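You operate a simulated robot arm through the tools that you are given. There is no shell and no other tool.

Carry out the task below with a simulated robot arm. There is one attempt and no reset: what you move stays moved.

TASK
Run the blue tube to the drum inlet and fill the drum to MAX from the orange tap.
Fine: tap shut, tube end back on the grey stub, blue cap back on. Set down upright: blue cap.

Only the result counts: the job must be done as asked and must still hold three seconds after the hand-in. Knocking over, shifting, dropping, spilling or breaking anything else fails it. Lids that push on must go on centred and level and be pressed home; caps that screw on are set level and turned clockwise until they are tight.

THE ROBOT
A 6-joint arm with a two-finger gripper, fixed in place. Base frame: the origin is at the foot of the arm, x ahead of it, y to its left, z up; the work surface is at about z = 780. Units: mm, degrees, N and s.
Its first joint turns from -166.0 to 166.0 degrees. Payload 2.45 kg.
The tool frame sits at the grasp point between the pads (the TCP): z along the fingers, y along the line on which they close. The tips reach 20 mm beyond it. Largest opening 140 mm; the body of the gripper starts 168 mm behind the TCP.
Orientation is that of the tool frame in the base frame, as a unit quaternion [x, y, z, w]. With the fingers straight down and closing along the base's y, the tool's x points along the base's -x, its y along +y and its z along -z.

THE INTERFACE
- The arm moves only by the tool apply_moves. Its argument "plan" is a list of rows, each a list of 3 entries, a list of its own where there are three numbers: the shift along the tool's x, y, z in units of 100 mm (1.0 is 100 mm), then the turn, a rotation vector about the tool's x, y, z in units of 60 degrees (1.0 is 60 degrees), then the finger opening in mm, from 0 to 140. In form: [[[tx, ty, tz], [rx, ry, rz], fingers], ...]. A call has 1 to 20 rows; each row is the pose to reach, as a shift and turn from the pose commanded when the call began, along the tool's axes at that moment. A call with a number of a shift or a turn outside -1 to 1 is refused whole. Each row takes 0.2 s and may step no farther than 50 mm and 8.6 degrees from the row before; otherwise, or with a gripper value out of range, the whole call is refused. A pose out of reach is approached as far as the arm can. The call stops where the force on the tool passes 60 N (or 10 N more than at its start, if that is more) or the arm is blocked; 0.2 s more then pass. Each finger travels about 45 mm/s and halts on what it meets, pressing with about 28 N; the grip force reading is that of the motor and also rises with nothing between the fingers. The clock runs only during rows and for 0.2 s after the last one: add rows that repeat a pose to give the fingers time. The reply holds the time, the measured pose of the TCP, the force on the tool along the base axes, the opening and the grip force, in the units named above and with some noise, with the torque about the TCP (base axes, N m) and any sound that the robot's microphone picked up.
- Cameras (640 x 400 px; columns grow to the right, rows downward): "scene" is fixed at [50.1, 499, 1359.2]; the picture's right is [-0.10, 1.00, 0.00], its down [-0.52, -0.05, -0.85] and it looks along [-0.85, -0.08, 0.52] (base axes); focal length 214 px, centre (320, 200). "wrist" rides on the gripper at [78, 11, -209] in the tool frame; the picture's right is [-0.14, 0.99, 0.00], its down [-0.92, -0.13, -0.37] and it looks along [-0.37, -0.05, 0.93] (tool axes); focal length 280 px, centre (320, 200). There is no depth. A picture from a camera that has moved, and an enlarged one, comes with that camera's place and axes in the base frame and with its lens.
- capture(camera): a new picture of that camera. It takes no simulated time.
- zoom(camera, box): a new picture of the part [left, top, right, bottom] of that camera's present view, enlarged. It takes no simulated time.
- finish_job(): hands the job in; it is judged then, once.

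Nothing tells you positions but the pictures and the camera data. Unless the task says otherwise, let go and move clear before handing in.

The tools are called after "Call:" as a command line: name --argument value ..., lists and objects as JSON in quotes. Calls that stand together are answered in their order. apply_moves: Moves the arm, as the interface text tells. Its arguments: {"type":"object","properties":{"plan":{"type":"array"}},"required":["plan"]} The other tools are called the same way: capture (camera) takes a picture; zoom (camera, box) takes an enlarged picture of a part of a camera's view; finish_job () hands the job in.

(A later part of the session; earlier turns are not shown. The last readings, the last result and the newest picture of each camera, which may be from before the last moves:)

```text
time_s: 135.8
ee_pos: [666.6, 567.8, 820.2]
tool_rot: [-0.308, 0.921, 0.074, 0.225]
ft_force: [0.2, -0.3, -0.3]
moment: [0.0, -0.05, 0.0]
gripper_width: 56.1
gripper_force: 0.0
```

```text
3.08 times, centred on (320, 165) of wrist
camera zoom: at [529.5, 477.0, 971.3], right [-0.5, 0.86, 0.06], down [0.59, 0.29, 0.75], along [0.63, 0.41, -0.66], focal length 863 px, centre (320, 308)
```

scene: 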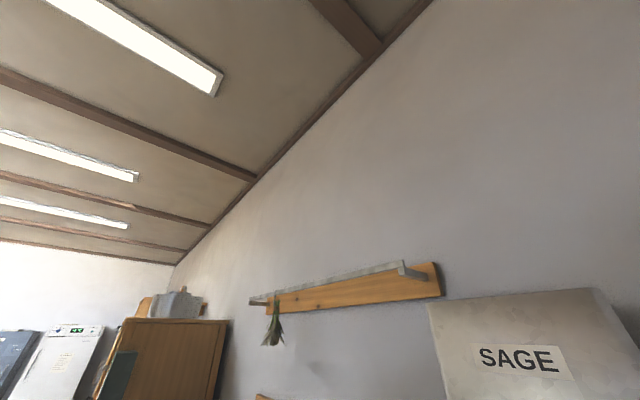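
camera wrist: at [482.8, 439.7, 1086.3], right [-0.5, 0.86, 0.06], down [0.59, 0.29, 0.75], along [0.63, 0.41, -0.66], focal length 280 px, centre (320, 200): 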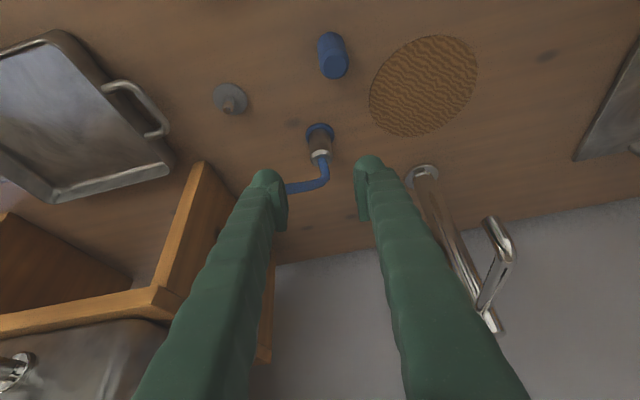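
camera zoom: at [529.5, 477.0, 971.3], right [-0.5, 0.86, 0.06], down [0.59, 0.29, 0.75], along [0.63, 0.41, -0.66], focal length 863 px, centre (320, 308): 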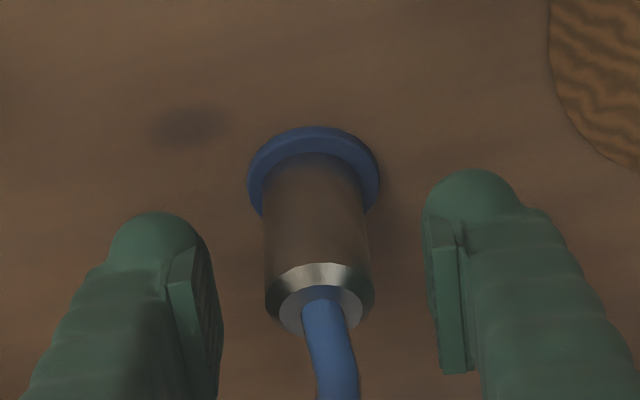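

Aligned exactly as at release. I'll close on the sleeve and lift it off the inlet.

Call:
apply_moves --plan '[[[0, 0, 0], [0, 0, 0], 45], [[0, 0, 0], [0, 0, 0], 32], [[0, 0, 0], [0, 0, 0], 20], [[0, 0, 0], [0, 0, 0], 20], [[0, 0, 0], [0, 0, 0], 20]]'

Call:
apply_moves --plan '[[[-0.0186, 0, -0.0354], [0, 0, 0], 20], [[-0.0371, 0, -0.0709], [0, 0, 0], 20], [[-0.0557, 0, -0.1063], [0, 0, 0], 20], [[-0.13, 0, -0.248], [0, 0, 0], 20], [[-0.204, 0, -0.39], [0, 0, 0], 20], [[-0.279, 0, -0.531], [0, 0, 0], 20]]'

Call:
capture --camera "wrist"

Call:
zoom --camera "wrist" --box '[250, 90, 390, 220]'

```text
time_s: 137.0
ee_pos: [668.1, 567.6, 820.5]
tool_rot: [-0.308, 0.921, 0.074, 0.225]
ft_force: [0.8, 0.6, -1.1]
moment: [0.0, 0.0, 0.0]
gripper_width: 26.0
gripper_force: 28.2
```

```text
time_s: 138.4
ee_pos: [668.7, 567.5, 881.0]
tool_rot: [-0.309, 0.921, 0.075, 0.225]
ft_force: [-0.1, -0.2, -1.2]
moment: [-0.01, 0.05, 0.02]
gripper_width: 25.9
gripper_force: 28.1
```

```text
taken
camera wrist: at [529.8, 476.4, 1032.0], right [-0.5, 0.86, 0.06], down [0.59, 0.29, 0.75], along [0.63, 0.41, -0.66], focal length 280 px, centre (320, 200)
```

wrist: 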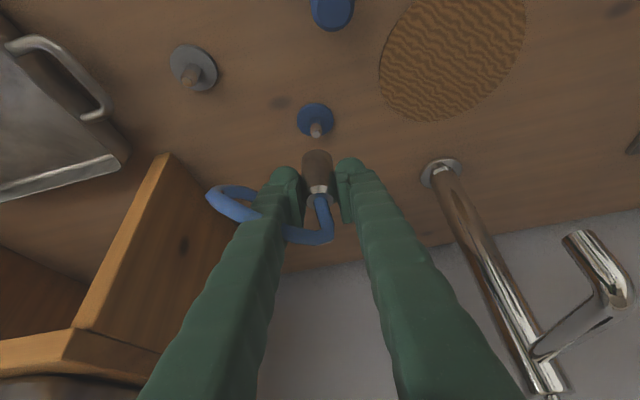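

```text
3.08 times, centred on (320, 155) of wrist
camera zoom: at [529.8, 476.4, 1032.0], right [-0.5, 0.86, 0.06], down [0.59, 0.29, 0.75], along [0.63, 0.41, -0.66], focal length 863 px, centre (320, 338)
```

zoom: 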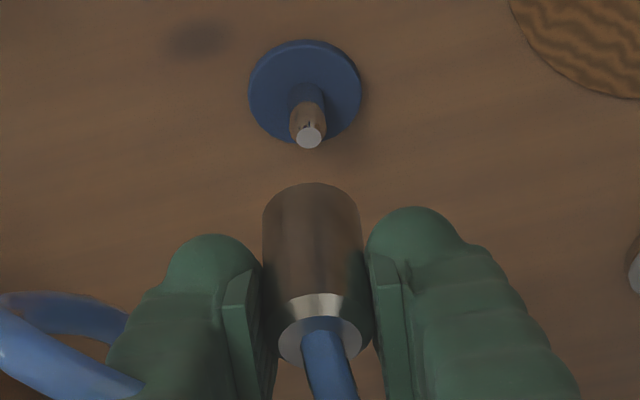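

No drips, and the sleeve is lifted clear. I'll translate back over the grey stub by the same offset I measured before.

Call:
apply_moves --plan '[[[0.2, -0.319, -0.105], [0, 0, 0], 20], [[0.404, -0.639, -0.209], [0, 0, 0], 20], [[0.606, -0.958, -0.314], [0, 0, 0], 20], [[0.606, -0.958, -0.314], [0, 0, 0], 20]]'

Call:
capture --camera "wrist"

Call:
zoom --camera "wrist" --box '[250, 90, 390, 220]'

```text
time_s: 139.4
ee_pos: [671.6, 448.4, 882.5]
tool_rot: [-0.307, 0.922, 0.074, 0.225]
ft_force: [0.7, 0.0, 0.1]
moment: [-0.01, -0.04, -0.04]
gripper_width: 25.7
gripper_force: 27.9
```

```text
taken
camera wrist: at [533.6, 357.1, 1032.6], right [-0.5, 0.86, 0.06], down [0.59, 0.29, 0.75], along [0.63, 0.41, -0.66], focal length 280 px, centre (320, 200)
```

wrist: 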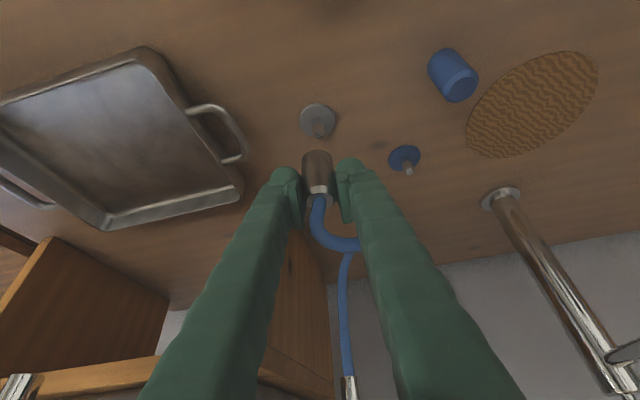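

```text
3.08 times, centred on (320, 155) of wrist
camera zoom: at [533.6, 357.1, 1032.6], right [-0.5, 0.86, 0.06], down [0.59, 0.29, 0.75], along [0.63, 0.41, -0.66], focal length 863 px, centre (320, 338)
```

zoom: 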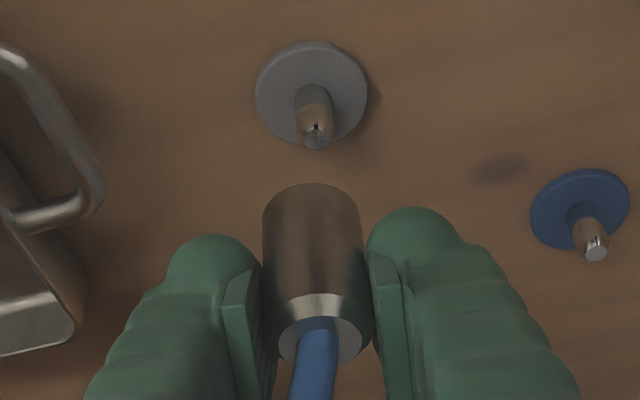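

Call:
apply_moves --plan '[[[0, 0.018, 0], [0, 0, 0], 20], [[0.08, 0.018, 0.152], [0, 0, 0], 20]]'

Call:
zoom --camera "wrist" --box '[270, 110, 370, 210]'

```text
time_s: 140.0
ee_pos: [670.8, 449.6, 864.8]
tool_rot: [-0.308, 0.922, 0.075, 0.224]
ft_force: [-0.6, 0.3, -0.8]
moment: [-0.01, 0.06, 0.0]
gripper_width: 25.6
gripper_force: 28.0
```

```text
4.00 times, centred on (320, 160) of wrist
camera zoom: at [532.5, 359.7, 1014.8], right [-0.5, 0.86, 0.06], down [0.59, 0.29, 0.75], along [0.63, 0.41, -0.66], focal length 1122 px, centre (320, 360)
```

zoom: 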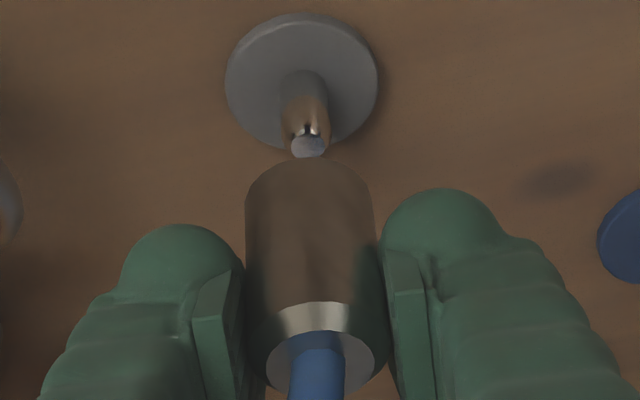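

Call:
apply_moves --plan '[[[0.0232, 0.004, 0.0443], [0, 0, 0], 20], [[0.0464, 0.004, 0.0886], [0, 0, 0], 20], [[0.0696, 0.004, 0.1329], [0, 0, 0], 20], [[0.0882, 0.004, 0.168], [0, 0, 0], 20]]'

Call:
zoom --camera "wrist" --box '[270, 110, 370, 210]'

```text
time_s: 141.0
ee_pos: [669.8, 450.6, 844.7]
tool_rot: [-0.308, 0.921, 0.074, 0.225]
ft_force: [-0.5, -0.1, -1.1]
moment: [-0.02, 0.0, 0.0]
gripper_width: 25.6
gripper_force: 27.5
```

```text
4.00 times, centred on (320, 160) of wrist
camera zoom: at [531.5, 360.7, 995.4], right [-0.5, 0.86, 0.06], down [0.59, 0.29, 0.75], along [0.63, 0.41, -0.66], focal length 1122 px, centre (320, 360)
```

zoom: 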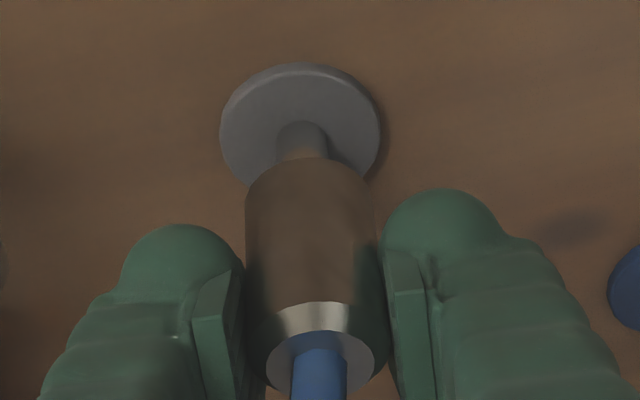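

Call:
apply_moves --plan '[[[0.0186, 0, 0.0354], [0, 0, 0], 20], [[0.0371, 0, 0.0709], [0, 0, 0], 20], [[0.0557, 0, 0.1063], [0, 0, 0], 20], [[0.0743, 0, 0.1417], [0, 0, 0], 20], [[0.0929, 0, 0.1771], [0, 0, 0], 20]]'

Call:
apply_moves --plan '[[[0.0046, 0, 0.0089], [0, 0, 0], 20], [[0.0093, 0, 0.0177], [0, 0, 0], 20]]'

Call:
apply_moves --plan '[[[0.0046, 0, 0.0089], [0, 0, 0], 20], [[0.0093, 0, 0.0177], [0, 0, 0], 20]]'

Call:
zoom --camera "wrist" --box '[270, 110, 370, 210]'

```text
time_s: 142.2
ee_pos: [668.7, 450.4, 825.2]
tool_rot: [-0.308, 0.921, 0.074, 0.225]
ft_force: [0.7, 0.3, -1.3]
moment: [0.01, 0.01, -0.01]
gripper_width: 25.7
gripper_force: 28.1
```

```text
time_s: 142.8
ee_pos: [668.7, 450.4, 822.0]
tool_rot: [-0.308, 0.921, 0.075, 0.225]
ft_force: [-0.1, 0.6, -0.6]
moment: [-0.01, 0.01, -0.01]
gripper_width: 25.7
gripper_force: 28.1
```

```text
time_s: 143.4
ee_pos: [669.8, 450.2, 820.9]
tool_rot: [-0.308, 0.921, 0.075, 0.226]
ft_force: [0.5, 0.2, -1.7]
moment: [0.04, -0.01, -0.04]
gripper_width: 25.8
gripper_force: 28.3
```

```text
4.00 times, centred on (320, 160) of wrist
camera zoom: at [531.2, 360.9, 971.9], right [-0.5, 0.86, 0.06], down [0.59, 0.29, 0.75], along [0.63, 0.41, -0.66], focal length 1122 px, centre (320, 360)
```

zoom: 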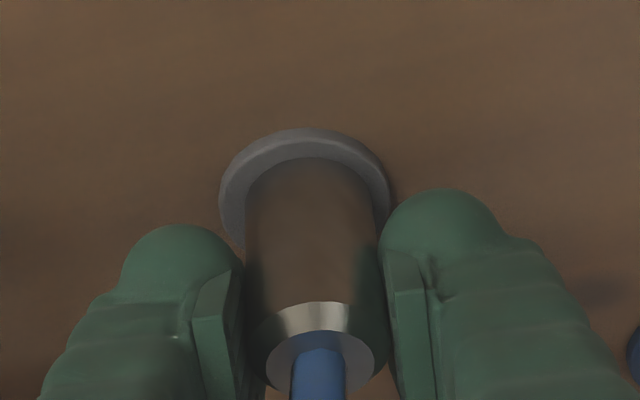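

Call:
apply_moves --plan '[[[0.0046, 0, 0.0089], [0, 0, 0], 20], [[0.007, 0, 0.0133], [0, 0, 0], 20]]'

Call:
apply_moves --plan '[[[0.0046, 0, 0.0089], [0, 0, 0], 20], [[0.007, 0, 0.0133], [0, 0, 0], 20]]'

```text
time_s: 144.0
ee_pos: [670.8, 451.5, 820.9]
tool_rot: [-0.308, 0.921, 0.074, 0.225]
ft_force: [1.1, -1.1, 11.0]
moment: [-0.14, -0.03, 0.04]
gripper_width: 25.8
gripper_force: 28.3
```

```text
time_s: 144.6
ee_pos: [668.4, 451.8, 818.8]
tool_rot: [-0.308, 0.921, 0.074, 0.226]
ft_force: [3.1, 2.8, 22.1]
moment: [0.04, -0.02, 0.04]
gripper_width: 25.9
gripper_force: 28.7
```

Seated on the stub with 22 N. I'll release and retreat along the tool axis.

Call:
apply_moves --plan '[[[-0.0105, 0, -0.02], [0, 0, 0], 20], [[-0.0105, 0, -0.02], [0, 0, 0], 32], [[-0.0105, 0, -0.02], [0, 0, 0], 46], [[-0.0105, 0, -0.02], [0, 0, 0], 58], [[-0.0105, 0, -0.02], [0, 0, 0], 58]]'

Call:
zoom --camera "wrist" --box '[240, 100, 400, 230]'

Call:
apply_moves --plan '[[[0, 0, -0.35], [0, 0, 0], 58], [[0, 0, -0.7], [0, 0, 0], 58], [[0, 0, -1.0], [0, 0, 0], 58]]'

Call:
capture --camera "wrist"

Call:
zoom --camera "wrist" --box '[250, 90, 390, 220]'

```text
time_s: 145.8
ee_pos: [669.9, 451.4, 821.2]
tool_rot: [-0.308, 0.921, 0.074, 0.225]
ft_force: [0.1, 0.1, -0.1]
moment: [0.0, 0.01, 0.0]
gripper_width: 58.2
gripper_force: 0.1
```

```text
3.08 times, centred on (320, 165) of wrist
camera zoom: at [530.8, 361.0, 971.5], right [-0.5, 0.86, 0.06], down [0.59, 0.29, 0.75], along [0.63, 0.41, -0.66], focal length 863 px, centre (320, 308)
```

zoom: 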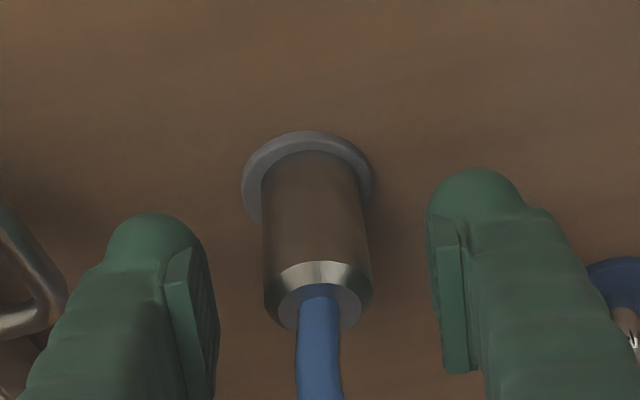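

```text
time_s: 146.6
ee_pos: [632.2, 424.2, 908.8]
tool_rot: [-0.308, 0.921, 0.075, 0.225]
ft_force: [-0.6, 0.0, -0.4]
moment: [-0.01, 0.06, -0.02]
gripper_width: 58.0
gripper_force: 0.1
```

```text
taken
camera wrist: at [493.8, 333.2, 1059.3], right [-0.5, 0.86, 0.06], down [0.59, 0.29, 0.75], along [0.63, 0.41, -0.66], focal length 280 px, centre (320, 200)
```

wrist: 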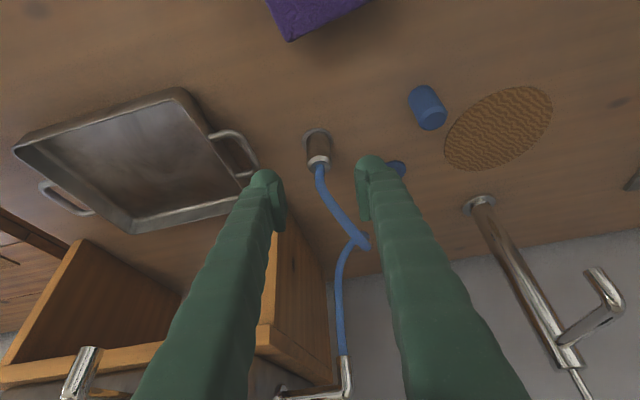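

```text
3.08 times, centred on (320, 155) of wrist
camera zoom: at [493.8, 333.2, 1059.3], right [-0.5, 0.86, 0.06], down [0.59, 0.29, 0.75], along [0.63, 0.41, -0.66], focal length 863 px, centre (320, 338)
```

zoom: 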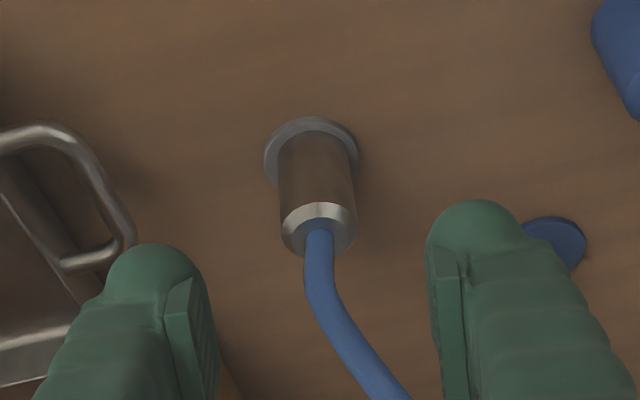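

The tube end is back on the grey stub, looking just as it did at the start. Now I'll fetch the blue cap, turning the tool back to the orientation I used for it.

Call:
apply_moves --plan '[[[0.03, 0.12, -0.1], [0.048, 0, 0.091], 58], [[0.06, 0.25, -0.2], [0.0955, 0, 0.182], 58], [[0.09, 0.4, -0.3], [0.143, 0, 0.273], 58], [[0.12, 0.55, -0.3], [0.191, 0, 0.364], 58], [[0.15, 0.65, -0.3], [0.239, 0, 0.455], 58], [[0.15, 0.73, -0.3], [0.2865, 0, 0.5465], 58]]'

Call:
capture --camera "wrist"

```text
time_s: 148.0
ee_pos: [567.2, 465.0, 928.5]
tool_rot: [0.001, 0.971, -0.002, 0.238]
ft_force: [0.2, 0.0, -0.4]
moment: [-0.03, 0.0, -0.01]
gripper_width: 58.1
gripper_force: 0.0
```

```text
taken
camera wrist: at [401.7, 477.5, 1079.0], right [0.12, 0.99, 0.06], down [0.65, -0.13, 0.75], along [0.75, -0.06, -0.66], focal length 280 px, centre (320, 200)
```

wrist: 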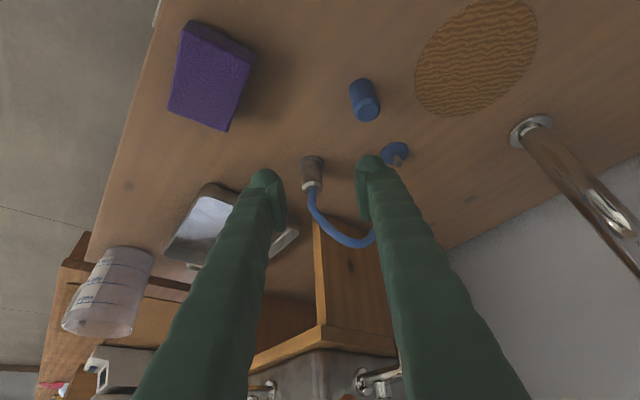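

Call:
apply_moves --plan '[[[0.27, 0.28, -0.01], [0, 0, 0], 58], [[0.541, 0.56, -0.023], [0, 0, 0], 58], [[0.541, 0.56, -0.023], [0, 0, 0], 58]]'

Call:
zoom --camera "wrist" --box '[250, 90, 390, 220]'

```text
time_s: 148.8
ee_pos: [518.9, 522.6, 905.2]
tool_rot: [0.001, 0.971, -0.002, 0.238]
ft_force: [0.1, 0.0, 0.2]
moment: [-0.01, 0.01, 0.0]
gripper_width: 57.8
gripper_force: 0.1
```

```text
3.08 times, centred on (320, 155) of wrist
camera zoom: at [353.1, 534.0, 1056.5], right [0.12, 0.99, 0.06], down [0.65, -0.13, 0.75], along [0.75, -0.05, -0.66], focal length 863 px, centre (320, 338)
```

zoom: 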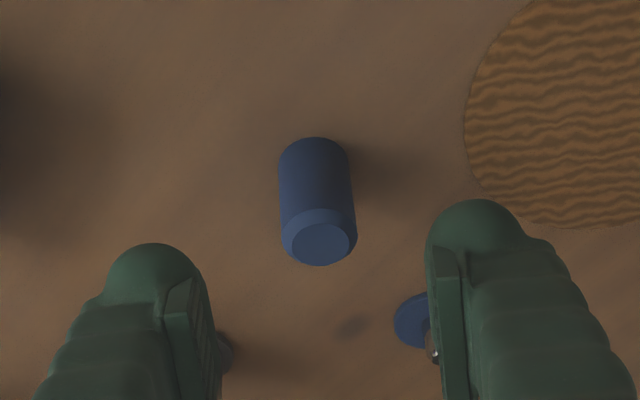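

Call:
apply_moves --plan '[[[0, 0, 0.35], [0, 0, 0], 58], [[0, -0.005, 0.7], [0, 0, 0], 58], [[0, -0.01, 1.0], [0, 0, 0], 58]]'

Call:
zoom --camera "wrist" --box '[240, 100, 400, 230]'

```text
time_s: 149.6
ee_pos: [566.0, 518.9, 818.2]
tool_rot: [0.0, 0.971, -0.002, 0.238]
ft_force: [0.5, -0.6, -0.7]
moment: [0.03, -0.06, 0.01]
gripper_width: 58.1
gripper_force: 0.0
```

```text
3.08 times, centred on (320, 165) of wrist
camera zoom: at [400.2, 531.2, 969.1], right [0.12, 0.99, 0.06], down [0.65, -0.13, 0.75], along [0.75, -0.05, -0.66], focal length 863 px, centre (320, 308)
```

zoom: 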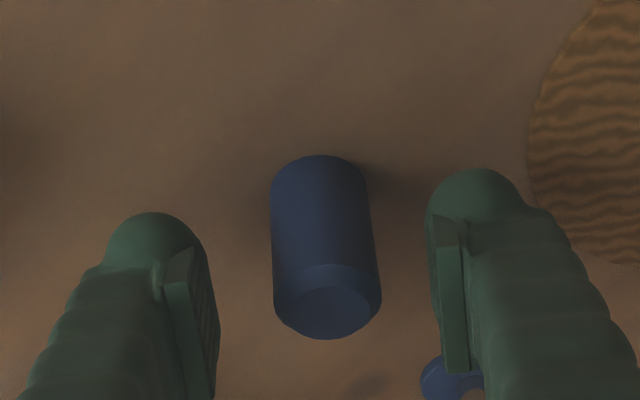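

Call:
apply_moves --plan '[[[0.0056, 0.016, 0.0106], [0, 0, 0], 58], [[0.0056, 0.016, 0.0106], [0, 0, 0], 58]]'

Call:
zoom --camera "wrist" --box '[240, 100, 400, 230]'

```text
time_s: 150.2
ee_pos: [565.7, 521.6, 816.7]
tool_rot: [0.0, 0.971, -0.001, 0.238]
ft_force: [0.2, -0.5, -1.0]
moment: [0.0, 0.03, 0.0]
gripper_width: 58.0
gripper_force: 0.1
```

```text
3.08 times, centred on (320, 165) of wrist
camera zoom: at [400.1, 532.9, 967.4], right [0.12, 0.99, 0.06], down [0.65, -0.13, 0.75], along [0.75, -0.05, -0.66], focal length 863 px, centre (320, 308)
```

zoom: 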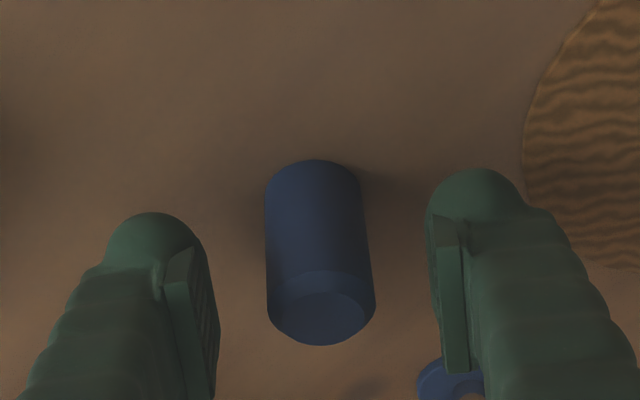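

The view matches the release view. I'll grip the cap and lift.

Call:
apply_moves --plan '[[[0, 0, 0], [0, 0, 0], 45], [[0, 0, 0], [0, 0, 0], 32], [[0, 0, 0], [0, 0, 0], 20], [[0, 0, 0], [0, 0, 0], 20], [[0, 0, 0], [0, 0, 0], 20]]'

Call:
apply_moves --plan '[[[-0.046, 0, -0.0886], [0, 0, 0], 20], [[-0.14, 0, -0.266], [0, 0, 0], 20], [[-0.26, 0, -0.496], [0, 0, 0], 20], [[-0.39, 0, -0.744], [0, 0, 0], 20]]'

Call:
zoom --camera "wrist" --box '[240, 100, 400, 230]'

```text
time_s: 151.4
ee_pos: [563.8, 520.3, 815.8]
tool_rot: [0.001, 0.971, -0.002, 0.238]
ft_force: [-0.8, -0.4, 0.2]
moment: [0.03, 0.0, -0.03]
gripper_width: 25.4
gripper_force: 27.7
```

```text
time_s: 152.4
ee_pos: [564.7, 520.8, 898.3]
tool_rot: [0.001, 0.971, -0.002, 0.238]
ft_force: [0.5, 0.2, -0.5]
moment: [-0.01, 0.02, 0.0]
gripper_width: 25.3
gripper_force: 27.5
```

```text
3.08 times, centred on (320, 165) of wrist
camera zoom: at [398.4, 533.9, 1049.5], right [0.12, 0.99, 0.06], down [0.65, -0.13, 0.75], along [0.75, -0.05, -0.66], focal length 863 px, centre (320, 308)
```

zoom: 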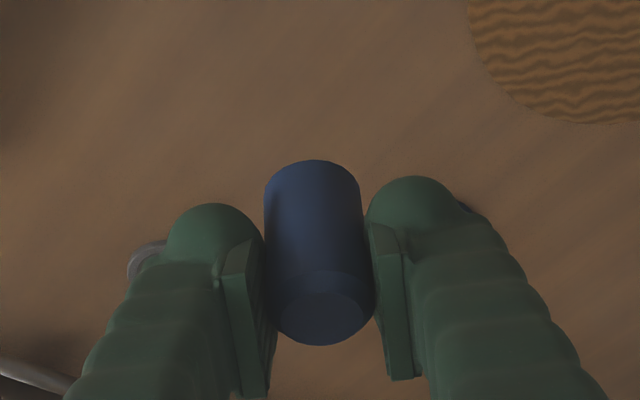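

Call:
apply_moves --plan '[[[0.13, 0, 0.248], [0, 0, 0], 20], [[-0.165, 0.15, 0.403], [0, 0, 0], 20], [[-0.46, 0.3, 0.557], [0, 0, 0], 20], [[-0.6, 0.38, 0.63], [0, 0, 0], 20]]'

Call:
capture --camera "wrist"

Call:
zoom --camera "wrist" --box '[250, 90, 390, 220]'

```text
time_s: 153.4
ee_pos: [647.4, 563.2, 871.7]
tool_rot: [-0.001, 0.972, -0.001, 0.237]
ft_force: [-0.6, 0.6, -0.7]
moment: [0.01, 0.01, -0.02]
gripper_width: 25.9
gripper_force: 27.9
```

```text
taken
camera wrist: at [480.5, 574.9, 1021.8], right [0.12, 0.99, 0.06], down [0.65, -0.13, 0.75], along [0.75, -0.05, -0.66], focal length 280 px, centre (320, 200)
```

wrist: 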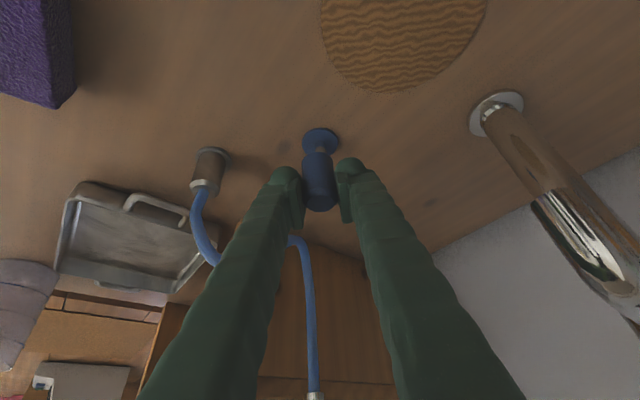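

```text
3.08 times, centred on (320, 155) of wrist
camera zoom: at [480.5, 574.9, 1021.8], right [0.12, 0.99, 0.06], down [0.65, -0.13, 0.75], along [0.75, -0.05, -0.66], focal length 863 px, centre (320, 338)
```

zoom: 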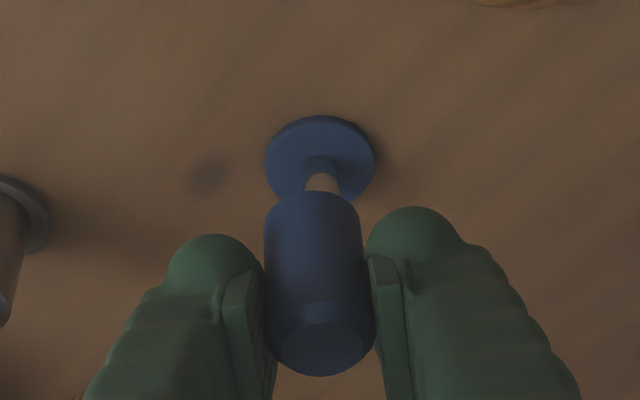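

I want a better fix on the alignment before lowering, so I'll take another pose reading and view.

Call:
apply_moves --plan '[[[0, 0, 0], [0, 0, 0], 20], [[0, 0, 0], [0, 0, 0], 20]]'

Call:
zoom --camera "wrist" --box '[270, 110, 370, 210]'

```text
time_s: 154.0
ee_pos: [645.7, 562.7, 871.3]
tool_rot: [0.001, 0.971, -0.002, 0.238]
ft_force: [0.9, -0.3, -0.6]
moment: [0.0, 0.0, 0.01]
gripper_width: 25.7
gripper_force: 27.7
```

```text
4.00 times, centred on (320, 160) of wrist
camera zoom: at [480.5, 575.1, 1021.8], right [0.12, 0.99, 0.06], down [0.65, -0.13, 0.75], along [0.75, -0.05, -0.66], focal length 1122 px, centre (320, 360)
```

zoom: 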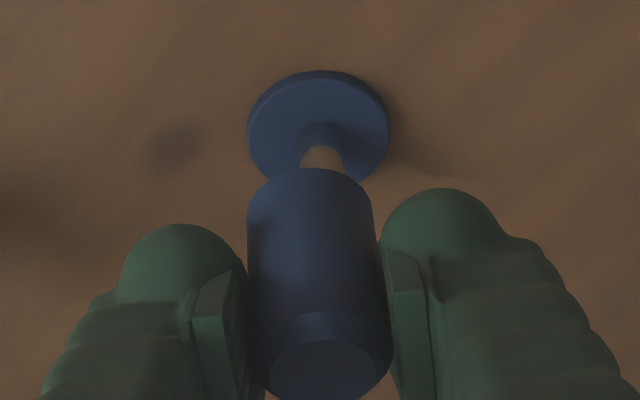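

Comparing with the lift-off view, which calibrates the vision bias, the cap needs about +17.8 mm in x and +2.8 mm in y. I'll apply that and check.

Call:
apply_moves --plan '[[[-0.08, 0.014, 0.041], [0, 0, 0], 20], [[-0.158, 0.028, 0.0826], [0, 0, 0], 20], [[-0.158, 0.028, 0.0826], [0, 0, 0], 20]]'

Call:
zoom --camera "wrist" --box '[260, 70, 380, 230]'

Call:
zoom --camera "wrist" --box '[270, 110, 370, 210]'

```text
time_s: 154.8
ee_pos: [664.0, 565.0, 871.8]
tool_rot: [0.0, 0.971, -0.002, 0.238]
ft_force: [-0.7, -0.1, -0.4]
moment: [-0.01, 0.01, 0.03]
gripper_width: 25.6
gripper_force: 27.6
```

```text
2.50 times, centred on (320, 150) of wrist
camera zoom: at [498.4, 576.7, 1022.0], right [0.12, 0.99, 0.06], down [0.65, -0.13, 0.75], along [0.75, -0.05, -0.66], focal length 701 px, centre (320, 325)
```

zoom: 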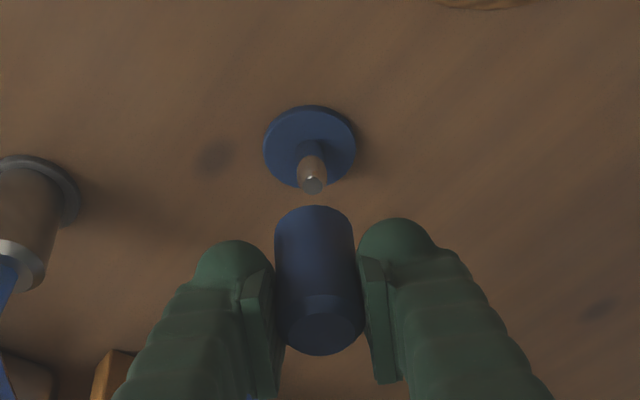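

```text
4.00 times, centred on (320, 160) of wrist
camera zoom: at [498.4, 576.7, 1022.0], right [0.12, 0.99, 0.06], down [0.65, -0.13, 0.75], along [0.75, -0.05, -0.66], focal length 1122 px, centre (320, 360)
```

zoom: 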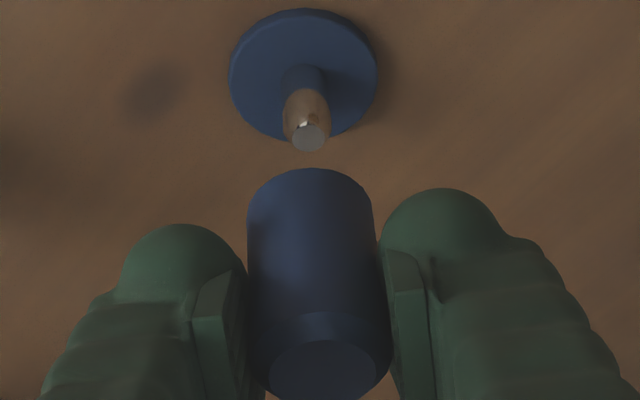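

Call:
apply_moves --plan '[[[-0.009, 0.007, 0.0046], [0, 0, 0], 20], [[0.0374, 0.007, 0.0932], [0, 0, 0], 20], [[0.0932, 0.007, 0.1995], [0, 0, 0], 20]]'

Call:
zoom --camera "wrist" --box '[270, 110, 370, 210]'

```text
time_s: 155.6
ee_pos: [666.9, 562.8, 849.4]
tool_rot: [0.001, 0.971, -0.003, 0.237]
ft_force: [-0.2, -0.9, -1.1]
moment: [-0.02, 0.01, 0.0]
gripper_width: 26.0
gripper_force: 28.3
```

```text
4.00 times, centred on (320, 160) of wrist
camera zoom: at [501.0, 576.1, 1000.2], right [0.12, 0.99, 0.06], down [0.65, -0.13, 0.75], along [0.75, -0.05, -0.66], focal length 1122 px, centre (320, 360)
```

zoom: 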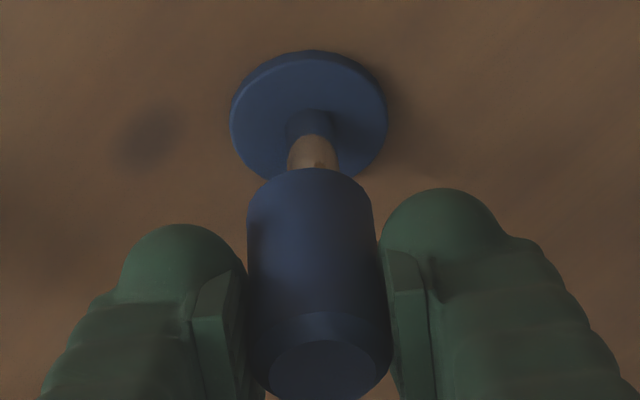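

Call:
apply_moves --plan '[[[0.0248, 0.013, -0.013], [0, 0, 0], 20], [[0.0248, 0.013, -0.013], [0, 0, 0], 20], [[0.0248, 0.013, -0.013], [0, 0, 0], 20]]'

Call:
zoom --camera "wrist" --box '[270, 110, 370, 210]'

```text
time_s: 156.4
ee_pos: [663.4, 564.8, 849.9]
tool_rot: [0.0, 0.971, -0.002, 0.238]
ft_force: [0.3, 0.1, 0.5]
moment: [0.0, -0.01, 0.01]
gripper_width: 25.6
gripper_force: 27.7
```

```text
4.00 times, centred on (320, 160) of wrist
camera zoom: at [497.9, 577.5, 1000.1], right [0.12, 0.99, 0.06], down [0.65, -0.13, 0.75], along [0.75, -0.05, -0.66], focal length 1122 px, centre (320, 360)
```

zoom: 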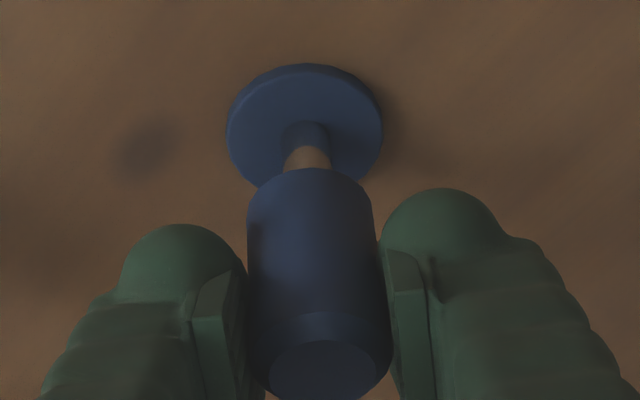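

Now aligned to within about 1 mm. I'll lower slowly and watch the force.

Call:
apply_moves --plan '[[[0.0139, 0, 0.0266], [0, 0, 0], 20], [[0.0279, 0, 0.0531], [0, 0, 0], 20], [[0.0371, 0, 0.0709], [0, 0, 0], 20]]'

Call:
zoom --camera "wrist" --box '[270, 110, 370, 210]'

```text
time_s: 157.2
ee_pos: [662.1, 565.6, 841.2]
tool_rot: [0.001, 0.971, -0.002, 0.238]
ft_force: [-0.5, 0.3, 0.2]
moment: [-0.01, 0.02, 0.01]
gripper_width: 25.9
gripper_force: 28.0
```

```text
4.00 times, centred on (320, 160) of wrist
camera zoom: at [497.6, 577.5, 992.1], right [0.12, 0.99, 0.06], down [0.65, -0.13, 0.75], along [0.75, -0.05, -0.66], focal length 1122 px, centre (320, 360)
```

zoom: 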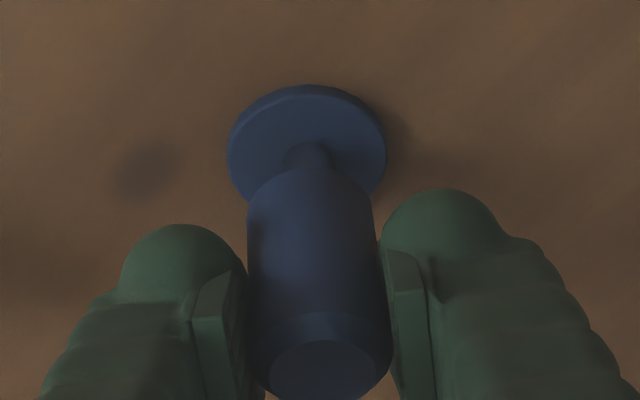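

The nipple tip has entered the cap without any force. Continuing down.

Call:
apply_moves --plan '[[[0.0186, 0.002, 0.0354], [0, 0, 0], 20], [[0.0371, 0.002, 0.0709], [0, 0, 0], 20], [[0.0557, 0.002, 0.1063], [0, 0, 0], 20], [[0.0743, 0.002, 0.1417], [0, 0, 0], 20]]'

Call:
apply_moves --plan '[[[0.0046, 0, 0.0089], [0, 0, 0], 20], [[0.0093, 0, 0.0177], [0, 0, 0], 20], [[0.0139, 0, 0.0266], [0, 0, 0], 20]]'

Call:
zoom --camera "wrist" --box '[270, 110, 370, 210]'

```text
time_s: 158.2
ee_pos: [662.4, 564.7, 823.8]
tool_rot: [0.0, 0.971, -0.002, 0.238]
ft_force: [0.5, -0.3, -0.4]
moment: [-0.02, -0.02, -0.01]
gripper_width: 25.6
gripper_force: 27.9
```

```text
time_s: 159.0
ee_pos: [661.4, 565.0, 821.6]
tool_rot: [0.001, 0.971, -0.002, 0.239]
ft_force: [-0.4, 0.2, -0.9]
moment: [-0.04, -0.01, 0.02]
gripper_width: 25.5
gripper_force: 28.0
```

```text
4.00 times, centred on (320, 160) of wrist
camera zoom: at [497.1, 577.0, 972.6], right [0.12, 0.99, 0.06], down [0.65, -0.13, 0.75], along [0.75, -0.05, -0.66], focal length 1122 px, centre (320, 360)
```

zoom: 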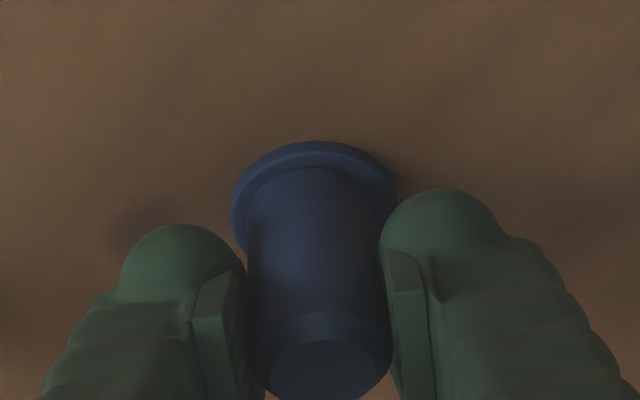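

Call:
apply_moves --plan '[[[0.0023, 0.007, 0.0044], [0, 0, 0], 20], [[0.0046, 0.007, 0.0089], [0, 0, 0], 20]]'

Call:
apply_moves --plan '[[[0.0046, 0, 0.0089], [0, 0, 0], 20], [[0.007, 0, 0.0133], [0, 0, 0], 20]]'

Call:
zoom --camera "wrist" --box '[270, 110, 370, 210]'

```text
time_s: 159.6
ee_pos: [662.7, 565.6, 820.2]
tool_rot: [0.001, 0.971, -0.002, 0.237]
ft_force: [-0.6, 0.4, -0.1]
moment: [-0.02, 0.0, 0.02]
gripper_width: 25.5
gripper_force: 27.7
```

```text
time_s: 160.2
ee_pos: [662.9, 565.4, 821.5]
tool_rot: [0.0, 0.971, -0.002, 0.238]
ft_force: [4.2, 4.8, 20.3]
moment: [0.11, -0.11, 0.0]
gripper_width: 25.8
gripper_force: 27.7
```

```text
4.00 times, centred on (320, 160) of wrist
camera zoom: at [496.7, 577.2, 971.1], right [0.12, 0.99, 0.06], down [0.65, -0.13, 0.75], along [0.75, -0.05, -0.65], focal length 1122 px, centre (320, 360)
```

zoom: 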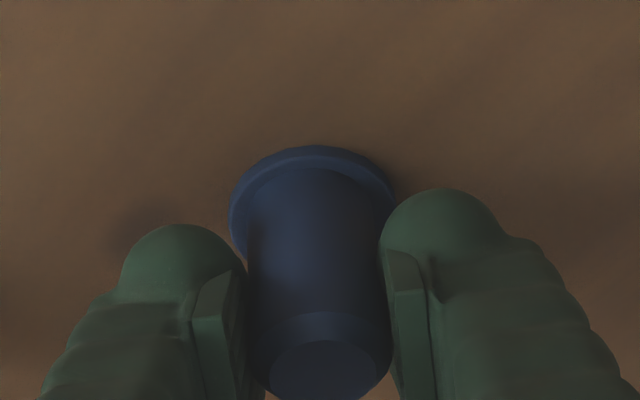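

Contact at 20 N on the flange. I'll press a little more, then ease off and release.

Call:
apply_moves --plan '[[[0.0046, 0, 0.0089], [0, 0, 0], 20], [[0.007, 0, 0.0133], [0, 0, 0], 20]]'

Call:
apply_moves --plan '[[[-0.0135, 0, -0.0257], [0, 0, 0], 20], [[-0.0135, 0, -0.0257], [0, 0, 0], 30], [[-0.0135, 0, -0.0257], [0, 0, 0], 45], [[-0.0135, 0, -0.0257], [0, 0, 0], 58], [[-0.0135, 0, -0.0257], [0, 0, 0], 58]]'

Call:
zoom --camera "wrist" --box '[260, 100, 380, 220]'

```text
time_s: 160.8
ee_pos: [662.2, 565.6, 818.9]
tool_rot: [-0.001, 0.971, -0.001, 0.238]
ft_force: [2.5, 8.0, 24.9]
moment: [0.14, -0.01, 0.03]
gripper_width: 25.9
gripper_force: 28.0
```

```text
time_s: 162.0
ee_pos: [663.2, 565.1, 821.2]
tool_rot: [0.0, 0.971, -0.001, 0.238]
ft_force: [0.0, -0.7, -0.3]
moment: [0.02, 0.0, -0.04]
gripper_width: 57.8
gripper_force: 0.0
```

```text
3.33 times, centred on (320, 160) of wrist
camera zoom: at [497.0, 577.4, 972.5], right [0.12, 0.99, 0.06], down [0.65, -0.13, 0.75], along [0.75, -0.05, -0.66], focal length 935 px, centre (320, 333)
```

zoom: 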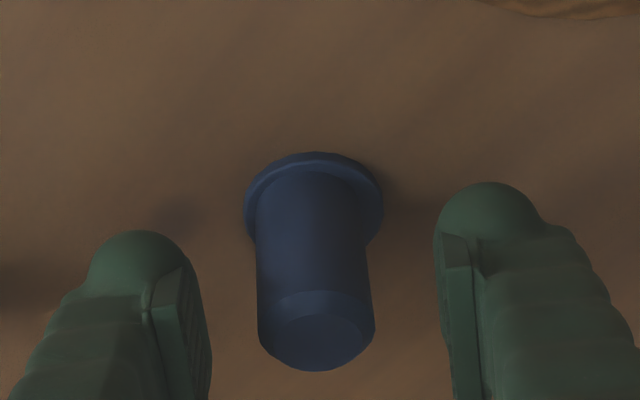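

The cap is on and looks centred and level. I'll retreat along the tool axis and compare with the original view.

Call:
apply_moves --plan '[[[0, 0, -0.35], [0, 0, 0], 58], [[0, 0, -0.7], [0, 0, 0], 58], [[0, 0, -1.0], [0, 0, 0], 58]]'

Call:
apply_moves --plan '[[[0, 0, -0.3], [0, 0, 0], 58]]'

Call:
capture --camera "wrist"

Call:
zoom --camera "wrist" --box '[260, 80, 380, 180]'

```text
time_s: 162.8
ee_pos: [617.6, 566.7, 910.4]
tool_rot: [0.001, 0.971, -0.002, 0.238]
ft_force: [0.2, -0.5, 0.0]
moment: [0.02, 0.03, -0.03]
gripper_width: 58.0
gripper_force: 0.1
```

```text
time_s: 163.2
ee_pos: [603.9, 567.7, 938.0]
tool_rot: [0.0, 0.972, -0.001, 0.237]
ft_force: [0.2, 0.1, 0.2]
moment: [0.0, 0.02, 0.0]
gripper_width: 58.0
gripper_force: 0.0
```

```text
taken
camera wrist: at [438.4, 579.0, 1088.6], right [0.12, 0.99, 0.06], down [0.65, -0.13, 0.75], along [0.75, -0.05, -0.66], focal length 280 px, centre (320, 200)
```

wrist: 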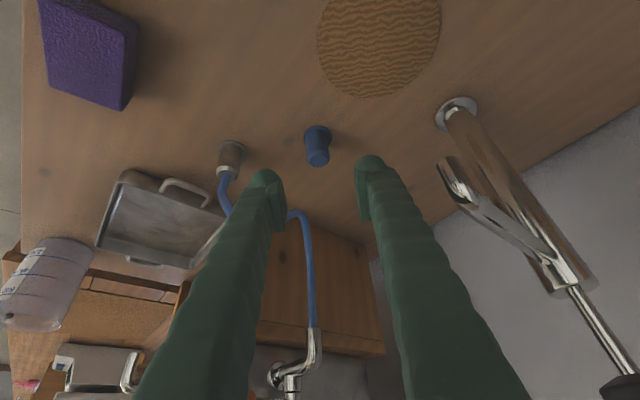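

```text
4.00 times, centred on (320, 130) of wrist
camera zoom: at [438.4, 579.0, 1088.6], right [0.12, 0.99, 0.06], down [0.65, -0.13, 0.75], along [0.75, -0.05, -0.66], focal length 1122 px, centre (320, 480)
```

zoom: 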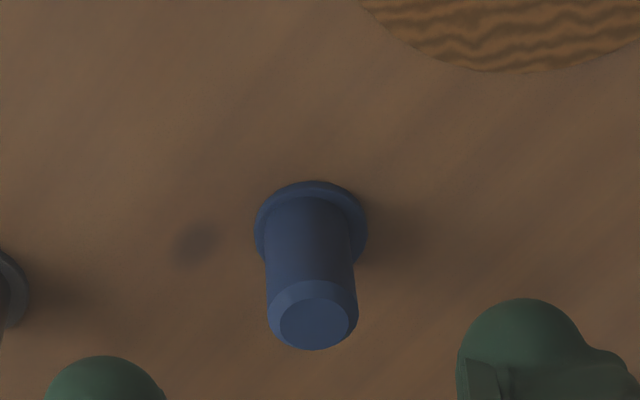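

Compared with the original view, the cap sits about 2 mm off-centre toward -y and 1 mm toward -x, because the bore is loose on the nipple. I'll re-grip it and centre it properly.

Call:
apply_moves --plan '[[[0, 0, 0.35], [0, 0, 0], 58], [[0, 0, 0.7], [0, 0, 0], 58], [[0, 0, 1.0], [0, 0, 0], 58]]'

Call:
apply_moves --plan '[[[0, 0, 0.15], [0, 0, 0], 50], [[0, 0, 0.3], [0, 0, 0], 44]]'

Call:
zoom --camera "wrist" --box '[260, 100, 380, 220]'

```text
time_s: 164.0
ee_pos: [650.6, 566.7, 847.8]
tool_rot: [0.0, 0.972, -0.001, 0.237]
ft_force: [-0.2, -0.3, -0.1]
moment: [0.01, -0.03, 0.0]
gripper_width: 57.9
gripper_force: 0.0
```

```text
time_s: 164.6
ee_pos: [662.8, 565.8, 821.5]
tool_rot: [0.001, 0.971, -0.003, 0.239]
ft_force: [0.5, 0.2, -0.6]
moment: [-0.01, -0.05, -0.02]
gripper_width: 44.2
gripper_force: 0.0
```

```text
3.33 times, centred on (320, 160) of wrist
camera zoom: at [497.7, 578.4, 971.0], right [0.12, 0.99, 0.06], down [0.65, -0.13, 0.75], along [0.75, -0.05, -0.66], focal length 935 px, centre (320, 333)
```

zoom: 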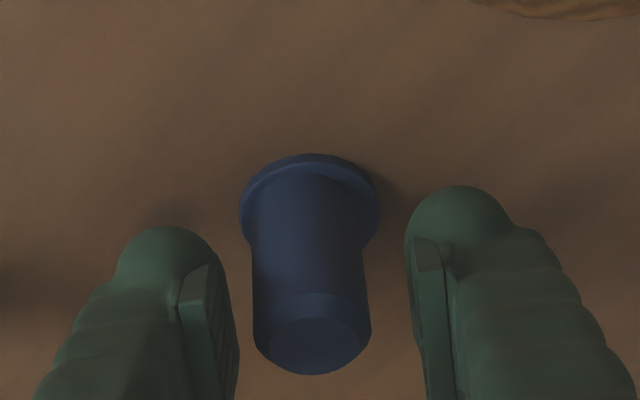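

The gripper centre is already about 1.7 mm to +y of the cap, which is where the cap should be, so closing the fingers will nudge it to centre.

Call:
apply_moves --plan '[[[0, 0, 0], [0, 0, 0], 36], [[0, 0, 0], [0, 0, 0], 28], [[0, 0, 0], [0, 0, 0], 22], [[0, 0, 0], [0, 0, 0], 20], [[0, 0, 0], [0, 0, 0], 20]]'

Call:
zoom --camera "wrist" --box '[260, 100, 380, 220]'

```text
time_s: 165.8
ee_pos: [662.9, 566.0, 821.2]
tool_rot: [0.001, 0.971, -0.002, 0.238]
ft_force: [0.2, -0.7, 0.1]
moment: [0.0, 0.02, -0.01]
gripper_width: 25.6
gripper_force: 28.3
```

```text
3.33 times, centred on (320, 160) of wrist
camera zoom: at [497.8, 578.3, 971.3], right [0.12, 0.99, 0.06], down [0.65, -0.13, 0.75], along [0.75, -0.05, -0.66], focal length 935 px, centre (320, 333)
```

zoom: 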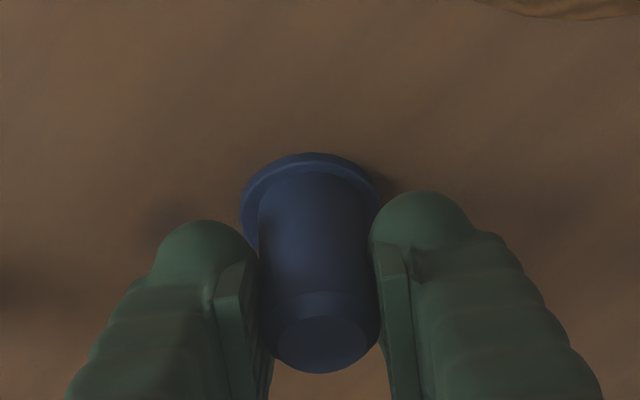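

Centred in y now. From the flange gap, the cap still needs about +2.4 mm in x. I'll lift 1 mm, shift, and check.

Call:
apply_moves --plan '[[[-0.0046, 0, -0.0089], [0, 0, 0], 20], [[-0.026, 0, 0.0022], [0, 0, 0], 20], [[-0.026, 0, 0.0022], [0, 0, 0], 20]]'

Call:
zoom --camera "wrist" --box '[270, 120, 370, 220]'

```text
time_s: 166.6
ee_pos: [666.0, 565.2, 822.3]
tool_rot: [0.001, 0.971, -0.002, 0.238]
ft_force: [-0.1, 0.3, 0.1]
moment: [-0.01, 0.01, 0.02]
gripper_width: 25.4
gripper_force: 28.0
```

```text
4.00 times, centred on (320, 170) of wrist
camera zoom: at [500.1, 577.6, 973.0], right [0.12, 0.99, 0.06], down [0.65, -0.13, 0.75], along [0.75, -0.05, -0.66], focal length 1122 px, centre (320, 320)
```

zoom: 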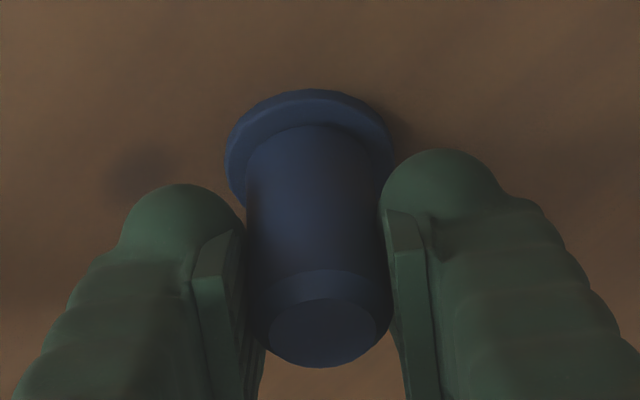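

Concentric now. Pressing it down home.

Call:
apply_moves --plan '[[[0.0046, 0.003, 0.0089], [0, 0, 0], 20], [[0.0093, 0.003, 0.0177], [0, 0, 0], 20], [[0.0139, 0.003, 0.0266], [0, 0, 0], 20]]'

Call:
apply_moves --plan '[[[0.0046, 0, 0.0089], [0, 0, 0], 20], [[0.0046, 0, 0.0089], [0, 0, 0], 20]]'

Call:
zoom --camera "wrist" --box '[270, 120, 370, 220]'

```text
time_s: 167.4
ee_pos: [665.6, 565.2, 820.7]
tool_rot: [0.001, 0.971, -0.002, 0.239]
ft_force: [2.7, 4.1, 21.2]
moment: [0.13, 0.07, -0.03]
gripper_width: 25.3
gripper_force: 28.6
```

```text
time_s: 168.0
ee_pos: [665.0, 566.1, 820.0]
tool_rot: [0.001, 0.971, -0.002, 0.239]
ft_force: [6.7, 4.9, 23.0]
moment: [0.12, -0.12, 0.01]
gripper_width: 25.7
gripper_force: 28.0
```

```text
4.00 times, centred on (320, 170) of wrist
camera zoom: at [499.8, 577.6, 969.4], right [0.12, 0.99, 0.06], down [0.65, -0.13, 0.75], along [0.75, -0.05, -0.66], focal length 1122 px, centre (320, 320)
```

zoom: 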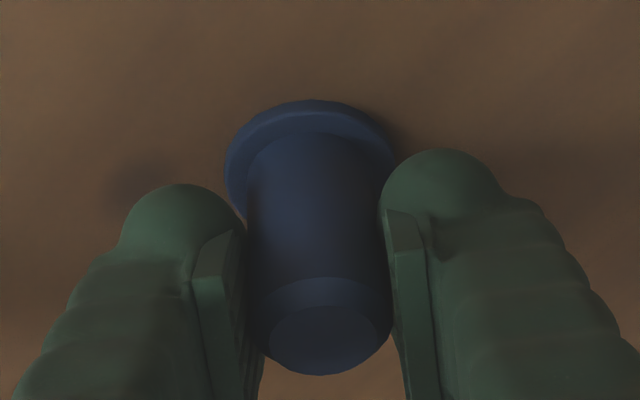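

Call:
apply_moves --plan '[[[-0.007, 0, -0.0133], [0, 0, 0], 20], [[-0.007, 0, -0.0133], [0, 0, 0], 30], [[-0.007, 0, -0.0133], [0, 0, 0], 45], [[-0.007, 0, -0.0133], [0, 0, 0], 58], [[-0.007, 0, -0.0133], [0, 0, 0], 58]]'

Call:
apply_moves --plan '[[[0, 0, -0.35], [0, 0, 0], 58], [[0, 0, -0.7], [0, 0, 0], 58], [[0, 0, -1.0], [0, 0, 0], 58]]'

Call:
apply_moves --plan '[[[0, 0, -0.3], [0, 0, 0], 58], [[0, 0, -0.3], [0, 0, 0], 58]]'

Call:
zoom --camera "wrist" --box '[260, 80, 380, 180]'

Call:
capture --camera "wrist"

```text
time_s: 169.2
ee_pos: [664.6, 565.5, 819.3]
tool_rot: [0.0, 0.971, -0.001, 0.237]
ft_force: [0.2, -0.6, 0.0]
moment: [0.01, -0.02, 0.0]
gripper_width: 58.1
gripper_force: 0.0
```

```text
time_s: 170.0
ee_pos: [618.8, 566.0, 908.8]
tool_rot: [0.0, 0.971, -0.002, 0.237]
ft_force: [0.1, -0.6, 0.4]
moment: [-0.02, 0.06, 0.01]
gripper_width: 57.9
gripper_force: 0.0
```

```text
time_s: 170.6
ee_pos: [602.7, 567.6, 933.1]
tool_rot: [0.001, 0.971, -0.002, 0.238]
ft_force: [-1.3, 0.0, 0.7]
moment: [-0.01, -0.01, 0.02]
gripper_width: 58.0
gripper_force: 0.0
```

```text
4.00 times, centred on (320, 130) of wrist
camera zoom: at [437.9, 579.6, 1084.7], right [0.12, 0.99, 0.06], down [0.65, -0.13, 0.75], along [0.75, -0.05, -0.66], focal length 1122 px, centre (320, 480)
```

zoom: 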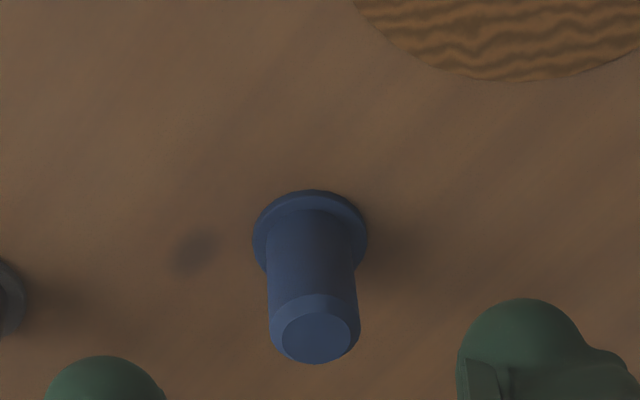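

```text
taken
camera wrist: at [437.9, 579.6, 1084.7], right [0.12, 0.99, 0.06], down [0.65, -0.13, 0.75], along [0.75, -0.05, -0.66], focal length 280 px, centre (320, 200)
```

wrist: 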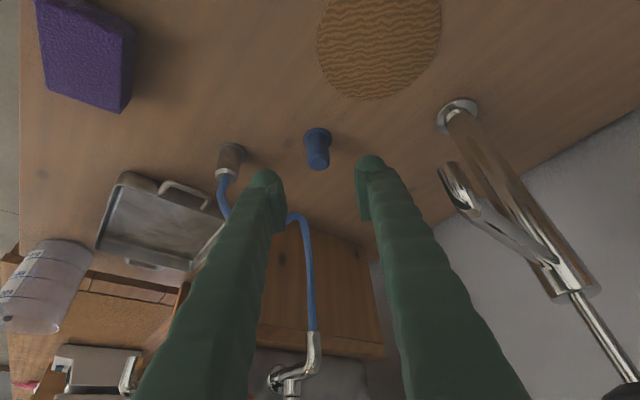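

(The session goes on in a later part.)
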